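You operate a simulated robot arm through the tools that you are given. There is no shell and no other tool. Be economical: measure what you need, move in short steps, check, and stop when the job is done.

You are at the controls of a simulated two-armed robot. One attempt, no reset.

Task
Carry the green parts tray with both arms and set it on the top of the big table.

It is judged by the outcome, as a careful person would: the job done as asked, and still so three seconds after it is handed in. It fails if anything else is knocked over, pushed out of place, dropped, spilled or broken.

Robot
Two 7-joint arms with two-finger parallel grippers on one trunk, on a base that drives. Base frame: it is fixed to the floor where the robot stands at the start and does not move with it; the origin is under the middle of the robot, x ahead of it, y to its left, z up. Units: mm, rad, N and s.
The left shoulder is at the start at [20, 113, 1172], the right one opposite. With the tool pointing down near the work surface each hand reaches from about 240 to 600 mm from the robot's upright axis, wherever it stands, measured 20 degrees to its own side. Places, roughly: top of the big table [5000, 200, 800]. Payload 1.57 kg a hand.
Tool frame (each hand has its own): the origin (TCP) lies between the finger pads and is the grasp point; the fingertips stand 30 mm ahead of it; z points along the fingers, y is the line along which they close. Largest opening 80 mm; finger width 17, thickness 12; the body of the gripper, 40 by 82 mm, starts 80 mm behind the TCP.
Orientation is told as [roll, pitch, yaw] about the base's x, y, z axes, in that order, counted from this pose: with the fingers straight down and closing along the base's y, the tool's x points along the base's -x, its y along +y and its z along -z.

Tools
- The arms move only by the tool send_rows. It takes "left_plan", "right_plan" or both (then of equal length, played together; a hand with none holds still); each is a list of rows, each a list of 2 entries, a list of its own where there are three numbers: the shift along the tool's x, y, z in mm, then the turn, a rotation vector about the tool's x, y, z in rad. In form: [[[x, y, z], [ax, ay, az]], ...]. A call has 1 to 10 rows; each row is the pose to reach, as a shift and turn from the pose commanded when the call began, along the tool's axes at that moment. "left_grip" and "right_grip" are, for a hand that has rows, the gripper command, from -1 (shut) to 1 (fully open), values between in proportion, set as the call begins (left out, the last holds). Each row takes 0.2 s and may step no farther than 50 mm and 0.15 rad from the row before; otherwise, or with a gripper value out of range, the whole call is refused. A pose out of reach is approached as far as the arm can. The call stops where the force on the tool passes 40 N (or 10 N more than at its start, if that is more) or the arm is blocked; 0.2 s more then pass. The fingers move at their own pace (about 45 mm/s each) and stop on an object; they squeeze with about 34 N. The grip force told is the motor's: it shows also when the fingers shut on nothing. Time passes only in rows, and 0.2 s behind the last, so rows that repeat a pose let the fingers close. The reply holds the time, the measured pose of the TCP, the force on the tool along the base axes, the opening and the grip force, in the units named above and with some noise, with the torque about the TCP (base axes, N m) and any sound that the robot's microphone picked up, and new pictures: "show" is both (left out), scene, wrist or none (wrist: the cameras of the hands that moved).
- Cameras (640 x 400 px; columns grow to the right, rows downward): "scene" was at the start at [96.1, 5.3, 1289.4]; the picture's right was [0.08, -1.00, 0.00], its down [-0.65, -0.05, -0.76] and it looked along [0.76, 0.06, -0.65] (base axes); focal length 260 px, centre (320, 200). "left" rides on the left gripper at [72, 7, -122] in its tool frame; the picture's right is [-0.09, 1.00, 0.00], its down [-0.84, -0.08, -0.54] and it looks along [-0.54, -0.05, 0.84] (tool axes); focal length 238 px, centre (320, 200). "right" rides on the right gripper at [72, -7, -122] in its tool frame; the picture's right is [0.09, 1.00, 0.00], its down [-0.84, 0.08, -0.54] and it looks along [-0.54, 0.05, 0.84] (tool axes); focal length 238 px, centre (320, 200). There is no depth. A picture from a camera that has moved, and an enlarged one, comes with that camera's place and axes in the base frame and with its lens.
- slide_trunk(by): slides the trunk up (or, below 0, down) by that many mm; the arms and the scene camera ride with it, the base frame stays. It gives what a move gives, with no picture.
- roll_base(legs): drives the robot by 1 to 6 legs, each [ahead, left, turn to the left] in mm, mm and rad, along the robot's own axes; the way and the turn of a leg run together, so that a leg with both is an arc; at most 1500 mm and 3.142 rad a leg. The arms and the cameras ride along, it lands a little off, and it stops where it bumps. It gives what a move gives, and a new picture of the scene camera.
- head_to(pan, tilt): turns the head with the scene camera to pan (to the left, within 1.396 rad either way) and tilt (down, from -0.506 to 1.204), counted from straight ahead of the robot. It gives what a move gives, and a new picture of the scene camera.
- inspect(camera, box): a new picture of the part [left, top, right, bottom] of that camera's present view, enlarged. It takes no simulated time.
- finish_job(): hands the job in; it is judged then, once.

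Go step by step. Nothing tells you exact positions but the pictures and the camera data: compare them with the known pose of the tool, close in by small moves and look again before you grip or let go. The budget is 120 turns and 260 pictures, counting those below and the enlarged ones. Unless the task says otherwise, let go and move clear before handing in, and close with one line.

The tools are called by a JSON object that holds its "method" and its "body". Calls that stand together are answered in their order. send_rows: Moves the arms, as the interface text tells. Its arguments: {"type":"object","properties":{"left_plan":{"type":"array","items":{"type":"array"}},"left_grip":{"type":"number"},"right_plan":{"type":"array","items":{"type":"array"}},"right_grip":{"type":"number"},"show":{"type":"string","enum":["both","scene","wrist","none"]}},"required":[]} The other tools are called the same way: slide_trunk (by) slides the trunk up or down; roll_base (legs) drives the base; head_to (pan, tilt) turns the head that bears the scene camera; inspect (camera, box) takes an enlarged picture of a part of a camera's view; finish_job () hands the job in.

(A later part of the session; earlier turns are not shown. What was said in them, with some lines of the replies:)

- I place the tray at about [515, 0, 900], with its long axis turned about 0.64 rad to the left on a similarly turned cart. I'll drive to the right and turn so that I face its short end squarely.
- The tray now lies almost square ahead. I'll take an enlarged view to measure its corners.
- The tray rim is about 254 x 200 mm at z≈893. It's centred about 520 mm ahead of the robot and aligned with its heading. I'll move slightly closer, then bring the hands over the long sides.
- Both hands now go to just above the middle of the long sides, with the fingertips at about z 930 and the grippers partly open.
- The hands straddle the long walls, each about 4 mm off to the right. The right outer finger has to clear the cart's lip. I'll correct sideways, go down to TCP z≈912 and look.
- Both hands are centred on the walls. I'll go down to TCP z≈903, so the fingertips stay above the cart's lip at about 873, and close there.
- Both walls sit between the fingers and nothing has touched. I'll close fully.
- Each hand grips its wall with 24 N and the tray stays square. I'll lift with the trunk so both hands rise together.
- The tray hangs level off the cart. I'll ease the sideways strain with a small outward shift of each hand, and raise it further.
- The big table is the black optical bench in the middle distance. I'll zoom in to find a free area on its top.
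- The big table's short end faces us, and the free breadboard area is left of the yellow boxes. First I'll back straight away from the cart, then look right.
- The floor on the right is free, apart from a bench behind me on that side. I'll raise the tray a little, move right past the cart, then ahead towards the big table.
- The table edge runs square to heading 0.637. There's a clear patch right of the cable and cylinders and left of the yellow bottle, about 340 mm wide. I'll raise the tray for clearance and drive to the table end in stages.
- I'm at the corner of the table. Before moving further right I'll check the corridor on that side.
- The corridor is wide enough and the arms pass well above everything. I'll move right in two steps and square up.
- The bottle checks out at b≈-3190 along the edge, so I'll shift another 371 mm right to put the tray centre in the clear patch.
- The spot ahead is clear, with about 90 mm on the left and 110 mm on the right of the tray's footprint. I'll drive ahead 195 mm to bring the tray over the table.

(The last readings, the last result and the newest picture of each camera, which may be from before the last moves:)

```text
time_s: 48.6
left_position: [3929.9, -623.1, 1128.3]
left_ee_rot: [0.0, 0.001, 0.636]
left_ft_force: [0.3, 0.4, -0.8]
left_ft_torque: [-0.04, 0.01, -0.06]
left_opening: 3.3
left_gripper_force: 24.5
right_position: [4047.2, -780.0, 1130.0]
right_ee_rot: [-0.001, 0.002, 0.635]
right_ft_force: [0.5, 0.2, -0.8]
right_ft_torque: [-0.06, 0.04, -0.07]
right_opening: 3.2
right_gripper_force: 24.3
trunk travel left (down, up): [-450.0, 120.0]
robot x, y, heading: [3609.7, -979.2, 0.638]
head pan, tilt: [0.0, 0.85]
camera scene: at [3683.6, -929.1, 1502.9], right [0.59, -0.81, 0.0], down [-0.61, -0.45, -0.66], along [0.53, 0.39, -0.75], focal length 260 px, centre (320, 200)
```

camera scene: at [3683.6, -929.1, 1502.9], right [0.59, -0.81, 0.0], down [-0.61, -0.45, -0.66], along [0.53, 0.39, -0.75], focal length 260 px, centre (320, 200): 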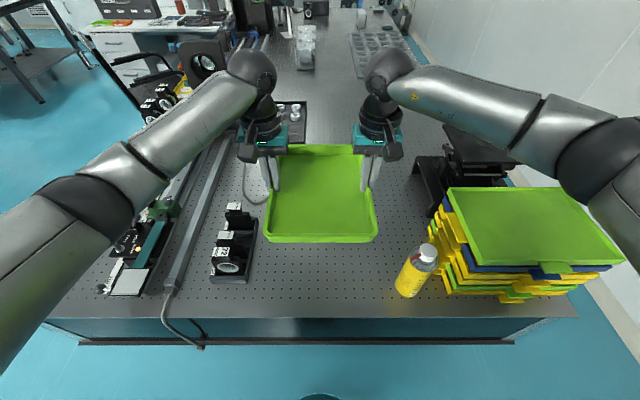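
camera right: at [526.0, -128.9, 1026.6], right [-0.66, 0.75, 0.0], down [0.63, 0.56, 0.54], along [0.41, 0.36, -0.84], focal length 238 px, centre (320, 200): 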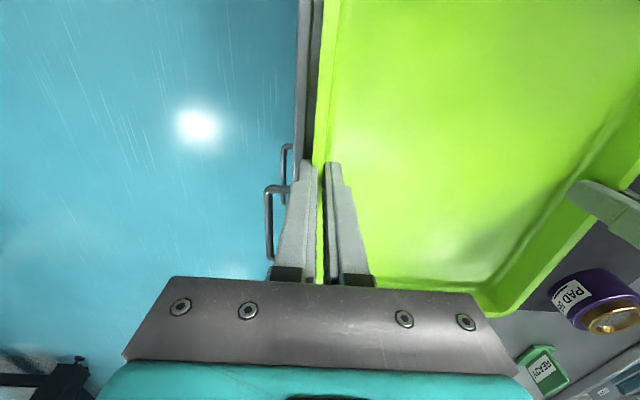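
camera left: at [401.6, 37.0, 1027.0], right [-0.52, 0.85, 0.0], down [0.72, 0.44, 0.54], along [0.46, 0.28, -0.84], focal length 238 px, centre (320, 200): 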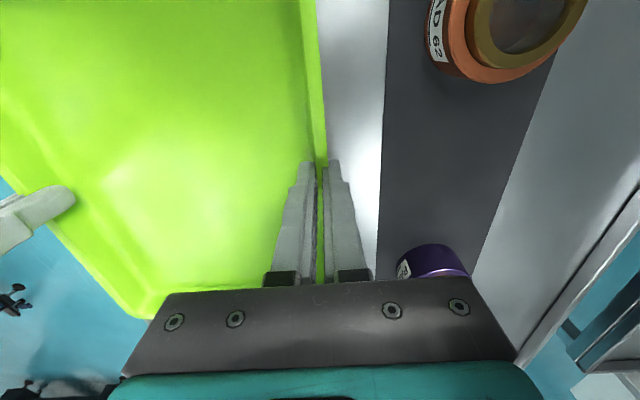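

The tray is over the clear patch. The right elbow would come near the yellow stack if I lowered everything by trunk, so I'll lower partly with the arms, which keeps the elbows high.

{"method": "send_rows", "body": {"left_plan": [[[0, 0, 12], [0, 0, 0]], [[0, 0, 24], [0, 0, 0]], [[0, 0, 36], [0, 0, 0]], [[0, 0, 48], [0, 0, 0]], [[0, 0, 60], [0, 0, 0]], [[0, 0, 72], [0, 0, 0]], [[0, 0, 84], [0, 0, 0]], [[0, 0, 96], [0, 0, 0]], [[0, 0, 108], [0, 0, 0]], [[0, 0, 120], [0, 0, 0]]], "right_plan": [[[0, 0, 12], [0, 0, 0]], [[0, 0, 24], [0, 0, 0]], [[0, 0, 36], [0, 0, 0]], [[0, 0, 48], [0, 0, 0]], [[0, 0, 60], [0, 0, 0]], [[0, 0, 72], [0, 0, 0]], [[0, 0, 84], [0, 0, 0]], [[0, 0, 96], [0, 0, 0]], [[0, 0, 108], [0, 0, 0]], [[0, 0, 120], [0, 0, 0]]], "show": "scene"}}

```text
time_s: 50.8
left_position: [3930.5, -624.3, 1008.4]
left_ee_rot: [0.0, 0.001, 0.635]
left_ft_force: [1.0, -1.2, -1.3]
left_ft_torque: [0.21, -0.38, -0.07]
left_opening: 3.2
left_gripper_force: 24.3
right_position: [4046.8, -782.0, 1009.1]
right_ee_rot: [0.0, 0.0, 0.636]
right_ft_force: [-1.4, 2.0, 1.1]
right_ft_torque: [-0.22, 0.41, -0.04]
right_opening: 3.6
right_gripper_force: 24.6
trunk travel left (down, up): [-450.0, 120.0]
robot x, y, heading: [3609.0, -981.2, 0.634]
head pan, tilt: [0.0, 0.85]
camera scene: at [3682.9, -929.7, 1503.0], right [0.59, -0.81, 0.0], down [-0.61, -0.45, -0.66], along [0.53, 0.39, -0.75], focal length 260 px, centre (320, 200)
```

scene: 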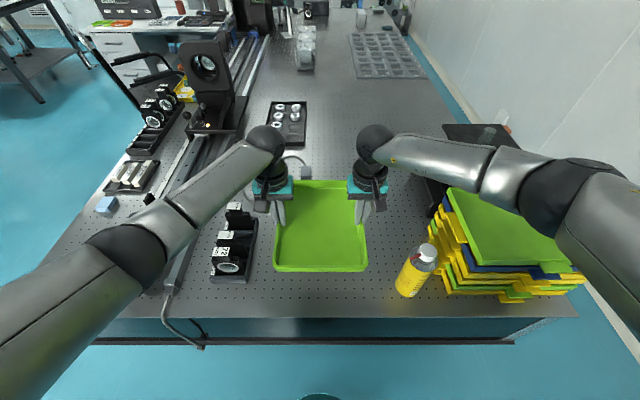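

The elbows stayed high and nothing strains. I'll lower another 90 mm with the arms.

{"method": "send_rows", "body": {"left_plan": [[[0, 0, 10], [0, 0, 0]], [[0, 0, 20], [0, 0, 0]], [[0, 0, 30], [0, 0, 0]], [[0, 0, 40], [0, 0, 0]], [[0, 0, 50], [0, 0, 0]], [[0, 0, 60], [0, 0, 0]], [[0, 0, 70], [0, 0, 0]], [[0, 0, 80], [0, 0, 0]], [[0, 0, 90], [0, 0, 0]]], "right_plan": [[[0, 0, 10], [0, 0, 0]], [[0, 0, 20], [0, 0, 0]], [[0, 0, 30], [0, 0, 0]], [[0, 0, 40], [0, 0, 0]], [[0, 0, 50], [0, 0, 0]], [[0, 0, 60], [0, 0, 0]], [[0, 0, 70], [0, 0, 0]], [[0, 0, 80], [0, 0, 0]], [[0, 0, 90], [0, 0, 0]]], "show": "scene"}}

```text
time_s: 52.8
left_position: [3930.1, -624.3, 918.0]
left_ee_rot: [0.0, 0.0, 0.634]
left_ft_force: [-0.3, 0.9, -0.2]
left_ft_torque: [-0.22, 0.23, 0.03]
left_opening: 3.4
left_gripper_force: 24.4
right_position: [4049.0, -781.2, 919.4]
right_ee_rot: [0.001, 0.002, 0.636]
right_ft_force: [0.4, -0.8, -1.6]
right_ft_torque: [0.18, -0.3, 0.04]
right_opening: 3.2
right_gripper_force: 24.6
trunk travel left (down, up): [-450.0, 120.0]
robot x, y, heading: [3610.3, -981.1, 0.636]
head pan, tilt: [0.0, 0.85]
camera scene: at [3682.9, -929.7, 1503.0], right [0.59, -0.81, 0.0], down [-0.61, -0.45, -0.66], along [0.53, 0.39, -0.75], focal length 260 px, centre (320, 200)
```

scene: 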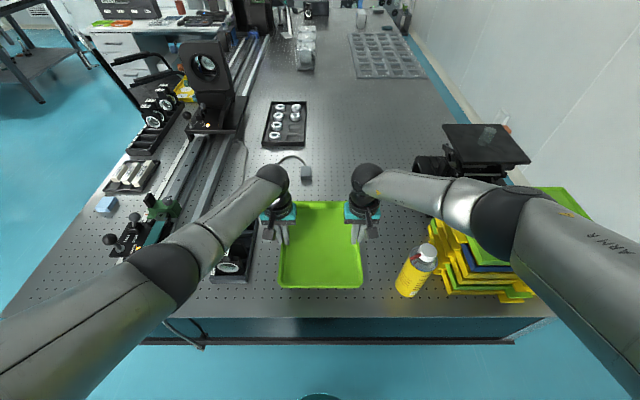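

The tray is about 75 mm above the table, and the right forearm passes above the bottle. I'll lower another 30 mm with the arms, then check the forearm's clearance from a second head position.

{"method": "send_rows", "body": {"left_plan": [[[0, 0, 10], [0, 0, 0]], [[0, 0, 20], [0, 0, 0]], [[0, 0, 30], [0, 0, 0]], [[0, 0, 30], [0, 0, 0]]], "right_plan": [[[0, 0, 10], [0, 0, 0]], [[0, 0, 20], [0, 0, 0]], [[0, 0, 30], [0, 0, 0]], [[0, 0, 30], [0, 0, 0]]], "show": "scene"}}

{"method": "head_to", "body": {"pan": -0.9, "tilt": 0.8}}

```text
time_s: 53.8
left_position: [3931.1, -625.1, 888.5]
left_ee_rot: [0.0, 0.001, 0.636]
left_ft_force: [0.0, -1.7, -1.0]
left_ft_torque: [0.09, 0.02, -0.03]
left_opening: 3.5
left_gripper_force: 24.6
right_position: [4046.8, -781.3, 889.0]
right_ee_rot: [0.0, -0.002, 0.634]
right_ft_force: [0.0, 0.3, -0.4]
right_ft_torque: [0.04, 0.09, -0.02]
right_opening: 3.3
right_gripper_force: 23.7
trunk travel left (down, up): [-450.0, 120.0]
robot x, y, heading: [3605.6, -981.7, 0.638]
head pan, tilt: [0.0, 0.85]
camera scene: at [3682.8, -929.7, 1503.0], right [0.59, -0.81, 0.0], down [-0.6, -0.45, -0.66], along [0.53, 0.39, -0.75], focal length 260 px, centre (320, 200)
```

scene: 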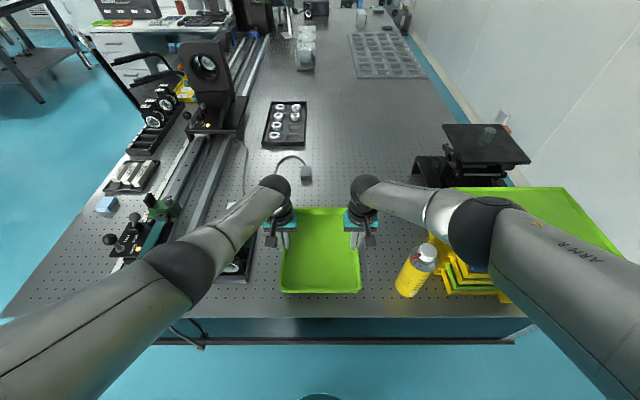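

```text
time_s: 55.0
left_position: [3930.1, -623.7, 889.3]
left_ee_rot: [0.001, 0.001, 0.636]
left_ft_force: [0.8, -2.1, -1.7]
left_ft_torque: [0.07, -0.02, -0.05]
left_opening: 3.4
left_gripper_force: 24.3
right_position: [4047.8, -780.7, 889.3]
right_ee_rot: [-0.001, 0.0, 0.636]
right_ft_force: [-0.7, 0.9, 0.2]
right_ft_torque: [0.04, 0.11, -0.01]
right_opening: 3.5
right_gripper_force: 24.3
trunk travel left (down, up): [-450.0, 120.0]
robot x, y, heading: [3608.7, -981.8, 0.637]
head pan, tilt: [-0.901, 0.799]
camera scene: at [3697.7, -997.2, 1507.0], right [-0.26, -0.96, 0.0], down [-0.69, 0.19, -0.7], along [0.67, -0.18, -0.72], focal length 260 px, centre (320, 200)
```

scene: 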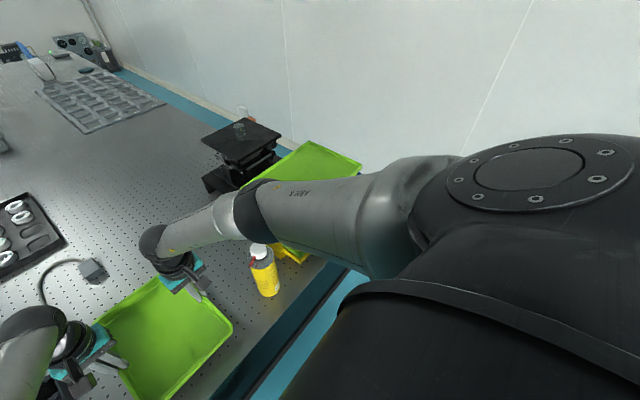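

The forearm is at z≈1200 or above and the bottle top at about 1005, so there is plenty of room. I'll look ahead again and lower the trunk by 30 mm.

{"method": "slide_trunk", "body": {"by": -30}}

{"method": "head_to", "body": {"pan": 0.0, "tilt": 0.9}}

{"method": "inspect", "body": {"camera": "scene", "box": [240, 160, 440, 300]}}

```text
time_s: 55.8
left_position: [3929.6, -624.6, 859.2]
left_ee_rot: [0.001, 0.001, 0.637]
left_ft_force: [1.7, -2.7, -0.9]
left_ft_torque: [0.04, -0.02, -0.03]
left_opening: 3.7
left_gripper_force: 24.4
right_position: [4047.1, -782.4, 858.8]
right_ee_rot: [0.0, -0.001, 0.635]
right_ft_force: [-1.2, 2.8, 0.8]
right_ft_torque: [0.06, 0.14, -0.02]
right_opening: 3.2
right_gripper_force: 24.1
trunk travel left (down, up): [-420.0, 150.0]
robot x, y, heading: [3611.3, -978.9, 0.635]
head pan, tilt: [-0.901, 0.799]
```

```text
time_s: 57.0
left_position: [3929.7, -623.7, 858.9]
left_ee_rot: [0.0, 0.0, 0.634]
left_ft_force: [1.0, -2.1, -2.0]
left_ft_torque: [-0.02, 0.0, -0.03]
left_opening: 3.3
left_gripper_force: 24.3
right_position: [4047.2, -781.4, 858.0]
right_ee_rot: [-0.001, 0.001, 0.636]
right_ft_force: [-0.9, 1.8, 0.6]
right_ft_torque: [0.08, 0.03, -0.03]
right_opening: 3.5
right_gripper_force: 24.4
trunk travel left (down, up): [-420.0, 150.0]
robot x, y, heading: [3609.4, -983.2, 0.633]
head pan, tilt: [0.0, 0.901]
camera scene: at [3680.7, -931.4, 1469.1], right [0.59, -0.81, 0.0], down [-0.63, -0.46, -0.62], along [0.5, 0.37, -0.78], focal length 260 px, centre (320, 200)
```

scene: 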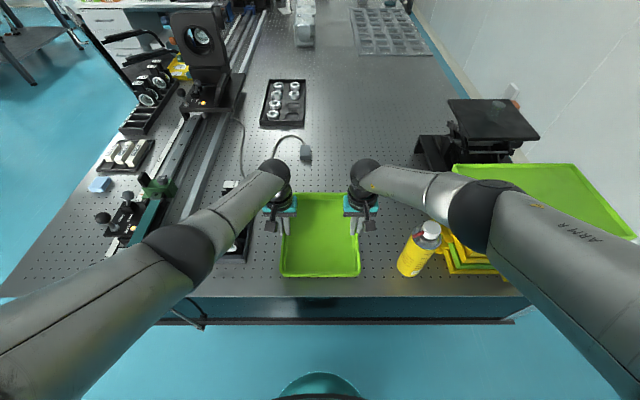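

```text
2.86 times, centred on (340, 230) of scene
camera zoom: at [3680.7, -931.4, 1469.1], right [0.59, -0.81, 0.0], down [-0.63, -0.46, -0.62], along [0.5, 0.37, -0.78], focal length 743 px, centre (263, 114)
```

zoom: 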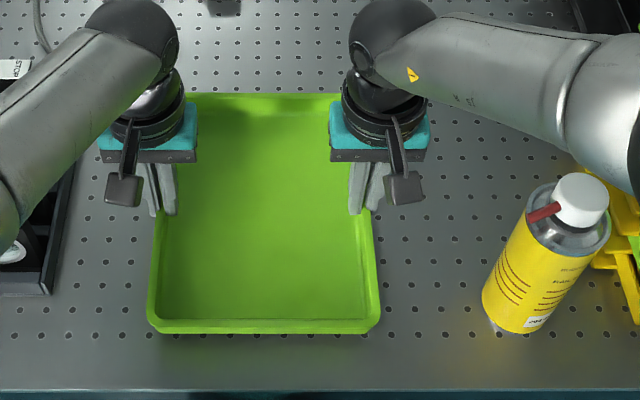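

The tray hovers roughly 10–15 mm above the table, well clear of everything. I'll lower gently with the arms and watch the force.

{"method": "send_rows", "body": {"left_plan": [[[0, 0, 2], [0, 0, 0]], [[0, 0, 4], [0, 0, 0]], [[0, 0, 6], [0, 0, 0]], [[0, 0, 8], [0, 0, 0]], [[0, 0, 9], [0, 0, 0]]], "right_plan": [[[0, 0, 2], [0, 0, 0]], [[0, 0, 4], [0, 0, 0]], [[0, 0, 6], [0, 0, 0]], [[0, 0, 8], [0, 0, 0]], [[0, 0, 9], [0, 0, 0]]], "show": "none"}}

{"method": "send_rows", "body": {"left_plan": [[[0, 0, 1], [0, 0, 0]], [[0, 0, 2], [0, 0, 0]], [[0, 0, 3], [0, 0, 0]]], "right_plan": [[[0, 0, 1], [0, 0, 0]], [[0, 0, 2], [0, 0, 0]], [[0, 0, 3], [0, 0, 0]]], "show": "none"}}

```text
time_s: 58.1
left_position: [3930.5, -623.4, 847.8]
left_ee_rot: [-0.002, 0.001, 0.635]
left_ft_force: [4.2, -7.2, -0.5]
left_ft_torque: [-0.19, 0.09, 0.01]
left_opening: 3.4
left_gripper_force: 24.7
right_position: [4047.3, -781.0, 850.0]
right_ee_rot: [0.001, 0.0, 0.637]
right_ft_force: [-4.2, 6.0, -0.1]
right_ft_torque: [0.22, 0.01, -0.06]
right_opening: 3.4
right_gripper_force: 24.8
trunk travel left (down, up): [-420.0, 150.0]
robot x, y, heading: [3607.4, -977.5, 0.635]
head pan, tilt: [0.0, 0.901]
```

```text
time_s: 59.0
left_position: [3930.0, -624.4, 846.6]
left_ee_rot: [0.0, 0.0, 0.634]
left_ft_force: [5.2, -5.5, -1.9]
left_ft_torque: [-0.04, -0.11, 0.01]
left_opening: 3.3
left_gripper_force: 24.5
right_position: [4046.9, -781.2, 847.3]
right_ee_rot: [0.0, 0.002, 0.635]
right_ft_force: [-4.3, 5.4, -0.8]
right_ft_torque: [0.15, 0.18, 0.03]
right_opening: 3.4
right_gripper_force: 24.6
trunk travel left (down, up): [-420.0, 150.0]
robot x, y, heading: [3610.4, -981.5, 0.634]
head pan, tilt: [0.0, 0.901]
```

{"method": "send_rows", "body": {"left_plan": [[[0, 0, 1], [0, 0, 0]], [[0, 0, 2], [0, 0, 0]], [[0, 0, 3], [0, 0, 0]]], "right_plan": [[[0, 0, 1], [0, 0, 0]], [[0, 0, 2], [0, 0, 0]], [[0, 0, 3], [0, 0, 0]]], "show": "none"}}

{"method": "send_rows", "body": {"left_plan": [[[0, 0, 1], [0, 0, 0]], [[0, 0, 2], [0, 0, 0]]], "right_plan": [[[0, 0, 1], [0, 0, 0]], [[0, 0, 2], [0, 0, 0]]], "show": "scene"}}

{"method": "inspect", "body": {"camera": "scene", "box": [260, 180, 400, 290]}}

```text
time_s: 59.8
left_position: [3930.0, -625.0, 845.1]
left_ee_rot: [-0.001, 0.0, 0.634]
left_ft_force: [2.9, -3.2, 3.5]
left_ft_torque: [-0.38, 0.37, -0.01]
left_opening: 3.6
left_gripper_force: 24.2
right_position: [4048.7, -779.9, 846.0]
right_ee_rot: [-0.001, 0.0, 0.634]
right_ft_force: [-3.1, 5.5, 7.8]
right_ft_torque: [-0.27, 0.62, 0.03]
right_opening: 3.8
right_gripper_force: 23.7
trunk travel left (down, up): [-420.0, 150.0]
robot x, y, heading: [3608.6, -981.6, 0.638]
head pan, tilt: [0.0, 0.901]
```

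```text
time_s: 60.4
left_position: [3929.5, -622.5, 844.4]
left_ee_rot: [-0.001, -0.003, 0.635]
left_ft_force: [-0.1, -1.8, 18.0]
left_ft_torque: [-0.13, 0.11, 0.0]
left_opening: 3.8
left_gripper_force: 24.8
right_position: [4047.9, -781.7, 845.2]
right_ee_rot: [0.0, -0.007, 0.636]
right_ft_force: [-2.0, 3.9, 17.2]
right_ft_torque: [0.0, 0.13, 0.01]
right_opening: 3.3
right_gripper_force: 25.0
trunk travel left (down, up): [-420.0, 150.0]
robot x, y, heading: [3610.9, -980.6, 0.637]
head pan, tilt: [0.0, 0.901]
camera scene: at [3678.1, -932.8, 1469.6], right [0.59, -0.81, 0.0], down [-0.63, -0.46, -0.62], along [0.5, 0.37, -0.78], focal length 260 px, centre (320, 200)
```

scene: 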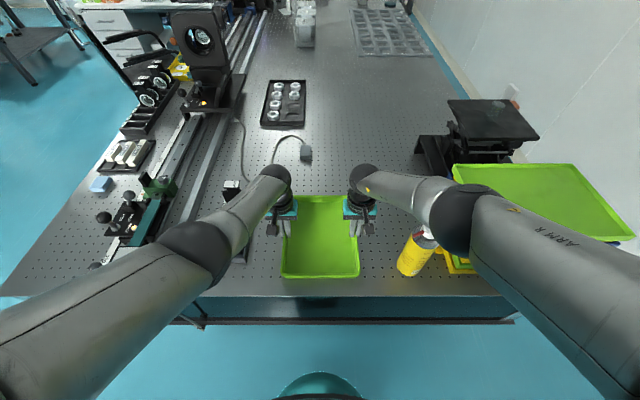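

```text
3.64 times, centred on (330, 235) of scene
camera zoom: at [3678.1, -932.8, 1469.6], right [0.59, -0.81, 0.0], down [-0.63, -0.46, -0.62], along [0.5, 0.37, -0.78], focal length 945 px, centre (284, 73)
```

zoom: 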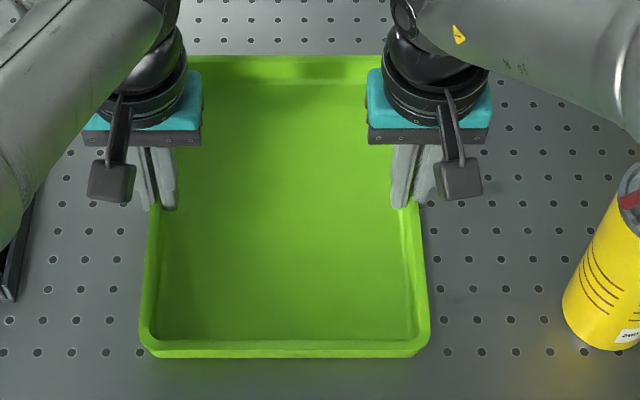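

The tray stands on the table, with 17 N up on each hand. I'll relax the push a little and open the fingers partway.

{"method": "send_rows", "body": {"left_plan": [[[0, 0, -1.5], [0, 0, 0]]], "right_plan": [[[0, 0, -1.5], [0, 0, 0]]], "show": "none"}}

{"method": "send_rows", "body": {"left_plan": [[[0, 0, 0], [0, 0, 0]], [[0, 0, 0], [0, 0, 0]], [[0, 0, 0], [0, 0, 0]]], "right_plan": [[[0, 0, 0], [0, 0, 0]], [[0, 0, 0], [0, 0, 0]], [[0, 0, 0], [0, 0, 0]]], "left_grip": -0.2, "right_grip": -0.2}}

```text
time_s: 60.8
left_position: [3929.5, -623.7, 843.7]
left_ee_rot: [-0.002, -0.004, 0.636]
left_ft_force: [2.4, -1.1, 13.5]
left_ft_torque: [0.31, -0.41, -0.01]
left_opening: 3.6
left_gripper_force: 24.5
right_position: [4047.2, -778.8, 844.0]
right_ee_rot: [0.0, -0.005, 0.634]
right_ft_force: [0.8, 6.6, 12.8]
right_ft_torque: [0.47, -0.43, -0.03]
right_opening: 3.4
right_gripper_force: 25.0
trunk travel left (down, up): [-420.0, 150.0]
robot x, y, heading: [3612.7, -982.6, 0.635]
head pan, tilt: [0.0, 0.901]
```

```text
time_s: 61.5
left_position: [3928.9, -624.0, 843.0]
left_ee_rot: [0.001, 0.002, 0.636]
left_ft_force: [0.2, 1.0, -0.3]
left_ft_torque: [0.01, 0.0, -0.01]
left_opening: 32.3
left_gripper_force: 0.2
right_position: [4046.0, -781.6, 842.5]
right_ee_rot: [-0.001, 0.001, 0.635]
right_ft_force: [0.2, 0.3, -0.4]
right_ft_torque: [-0.01, 0.05, -0.01]
right_opening: 32.1
right_gripper_force: 0.1
trunk travel left (down, up): [-420.0, 150.0]
robot x, y, heading: [3610.1, -983.5, 0.632]
head pan, tilt: [0.0, 0.901]
camera scene: at [3680.5, -931.4, 1469.1], right [0.59, -0.81, 0.0], down [-0.63, -0.46, -0.62], along [0.5, 0.37, -0.78], focal length 260 px, centre (320, 200)
camera right: at [3992.6, -829.7, 965.7], right [-0.67, 0.75, 0.0], down [0.63, 0.56, 0.54], along [0.4, 0.36, -0.84], focal length 238 px, centre (320, 200)
camera left: at [3867.4, -662.0, 966.2], right [-0.52, 0.86, 0.0], down [0.72, 0.43, 0.54], along [0.46, 0.28, -0.84], focal length 238 px, centre (320, 200)
```

scene: 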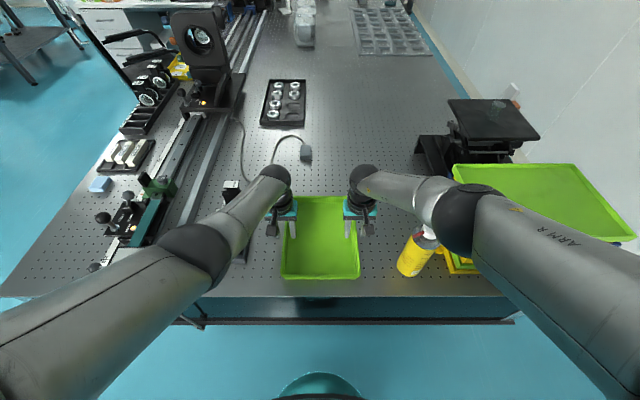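
right: 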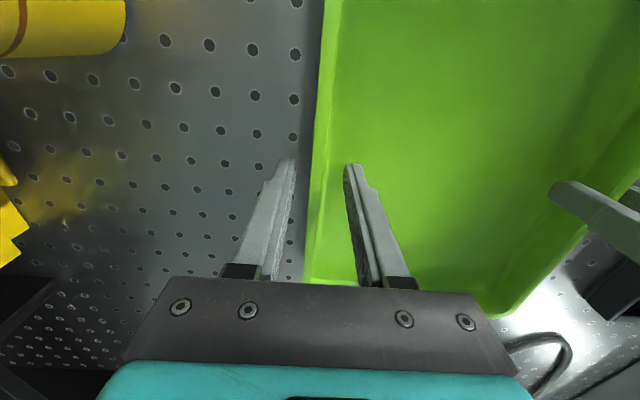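
left: 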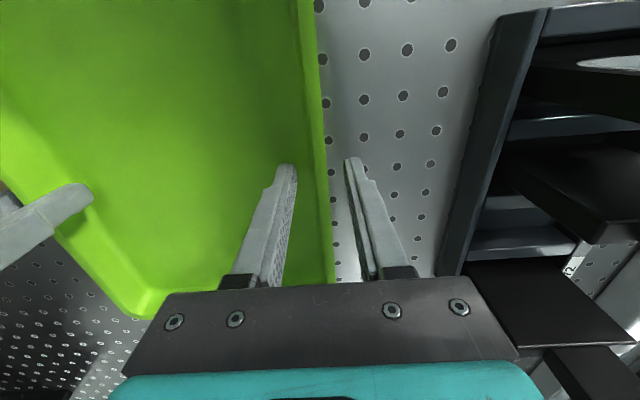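

Both hands are free of the walls. I'll raise them straight up by trunk, with no sideways motion.

{"method": "slide_trunk", "body": {"by": 145}}

{"method": "head_to", "body": {"pan": 0.0, "tilt": 0.95}}

```text
time_s: 63.3
left_position: [3929.6, -623.7, 988.7]
left_ee_rot: [-0.001, 0.0, 0.635]
left_ft_force: [0.2, 0.5, -0.1]
left_ft_torque: [0.02, -0.01, -0.02]
left_opening: 31.9
left_gripper_force: 0.1
right_position: [4046.8, -779.1, 987.9]
right_ee_rot: [-0.001, 0.0, 0.635]
right_ft_force: [-0.3, 0.0, -0.4]
right_ft_torque: [-0.02, 0.01, -0.04]
right_opening: 31.9
right_gripper_force: 0.1
trunk travel left (down, up): [-565.0, 5.0]
robot x, y, heading: [3611.6, -980.6, 0.634]
head pan, tilt: [0.0, 0.901]
```

```text
time_s: 63.9
left_position: [3930.0, -623.3, 988.1]
left_ee_rot: [0.0, 0.0, 0.636]
left_ft_force: [0.0, -0.2, 0.4]
left_ft_torque: [0.01, 0.0, 0.0]
left_opening: 32.0
left_gripper_force: 0.0
right_position: [4047.3, -781.2, 989.9]
right_ee_rot: [0.0, -0.001, 0.635]
right_ft_force: [0.3, 0.1, -0.3]
right_ft_torque: [0.02, -0.03, 0.0]
right_opening: 32.2
right_gripper_force: 0.1
trunk travel left (down, up): [-565.0, 5.0]
robot x, y, heading: [3610.6, -982.4, 0.63]
head pan, tilt: [0.0, 0.949]
camera scene: at [3678.3, -933.0, 1610.5], right [0.59, -0.81, 0.0], down [-0.65, -0.48, -0.58], along [0.47, 0.35, -0.81], focal length 260 px, centre (320, 200)
```

scene: 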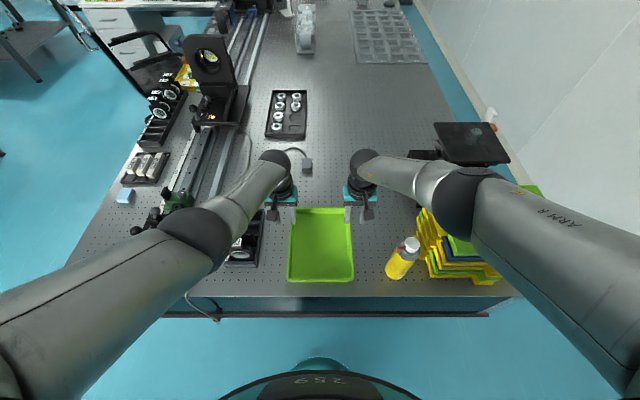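

The tray stands flat and fully on the tabletop, both hands are open and well above it, and everything around it is where it was. I'm handing in.

{"method": "finish_job", "body": {}}

```text
The job is handed in.
```

The green parts tray is standing flat on top of the big table, released, with both hands clear above it. I saw nothing else knocked or moved.
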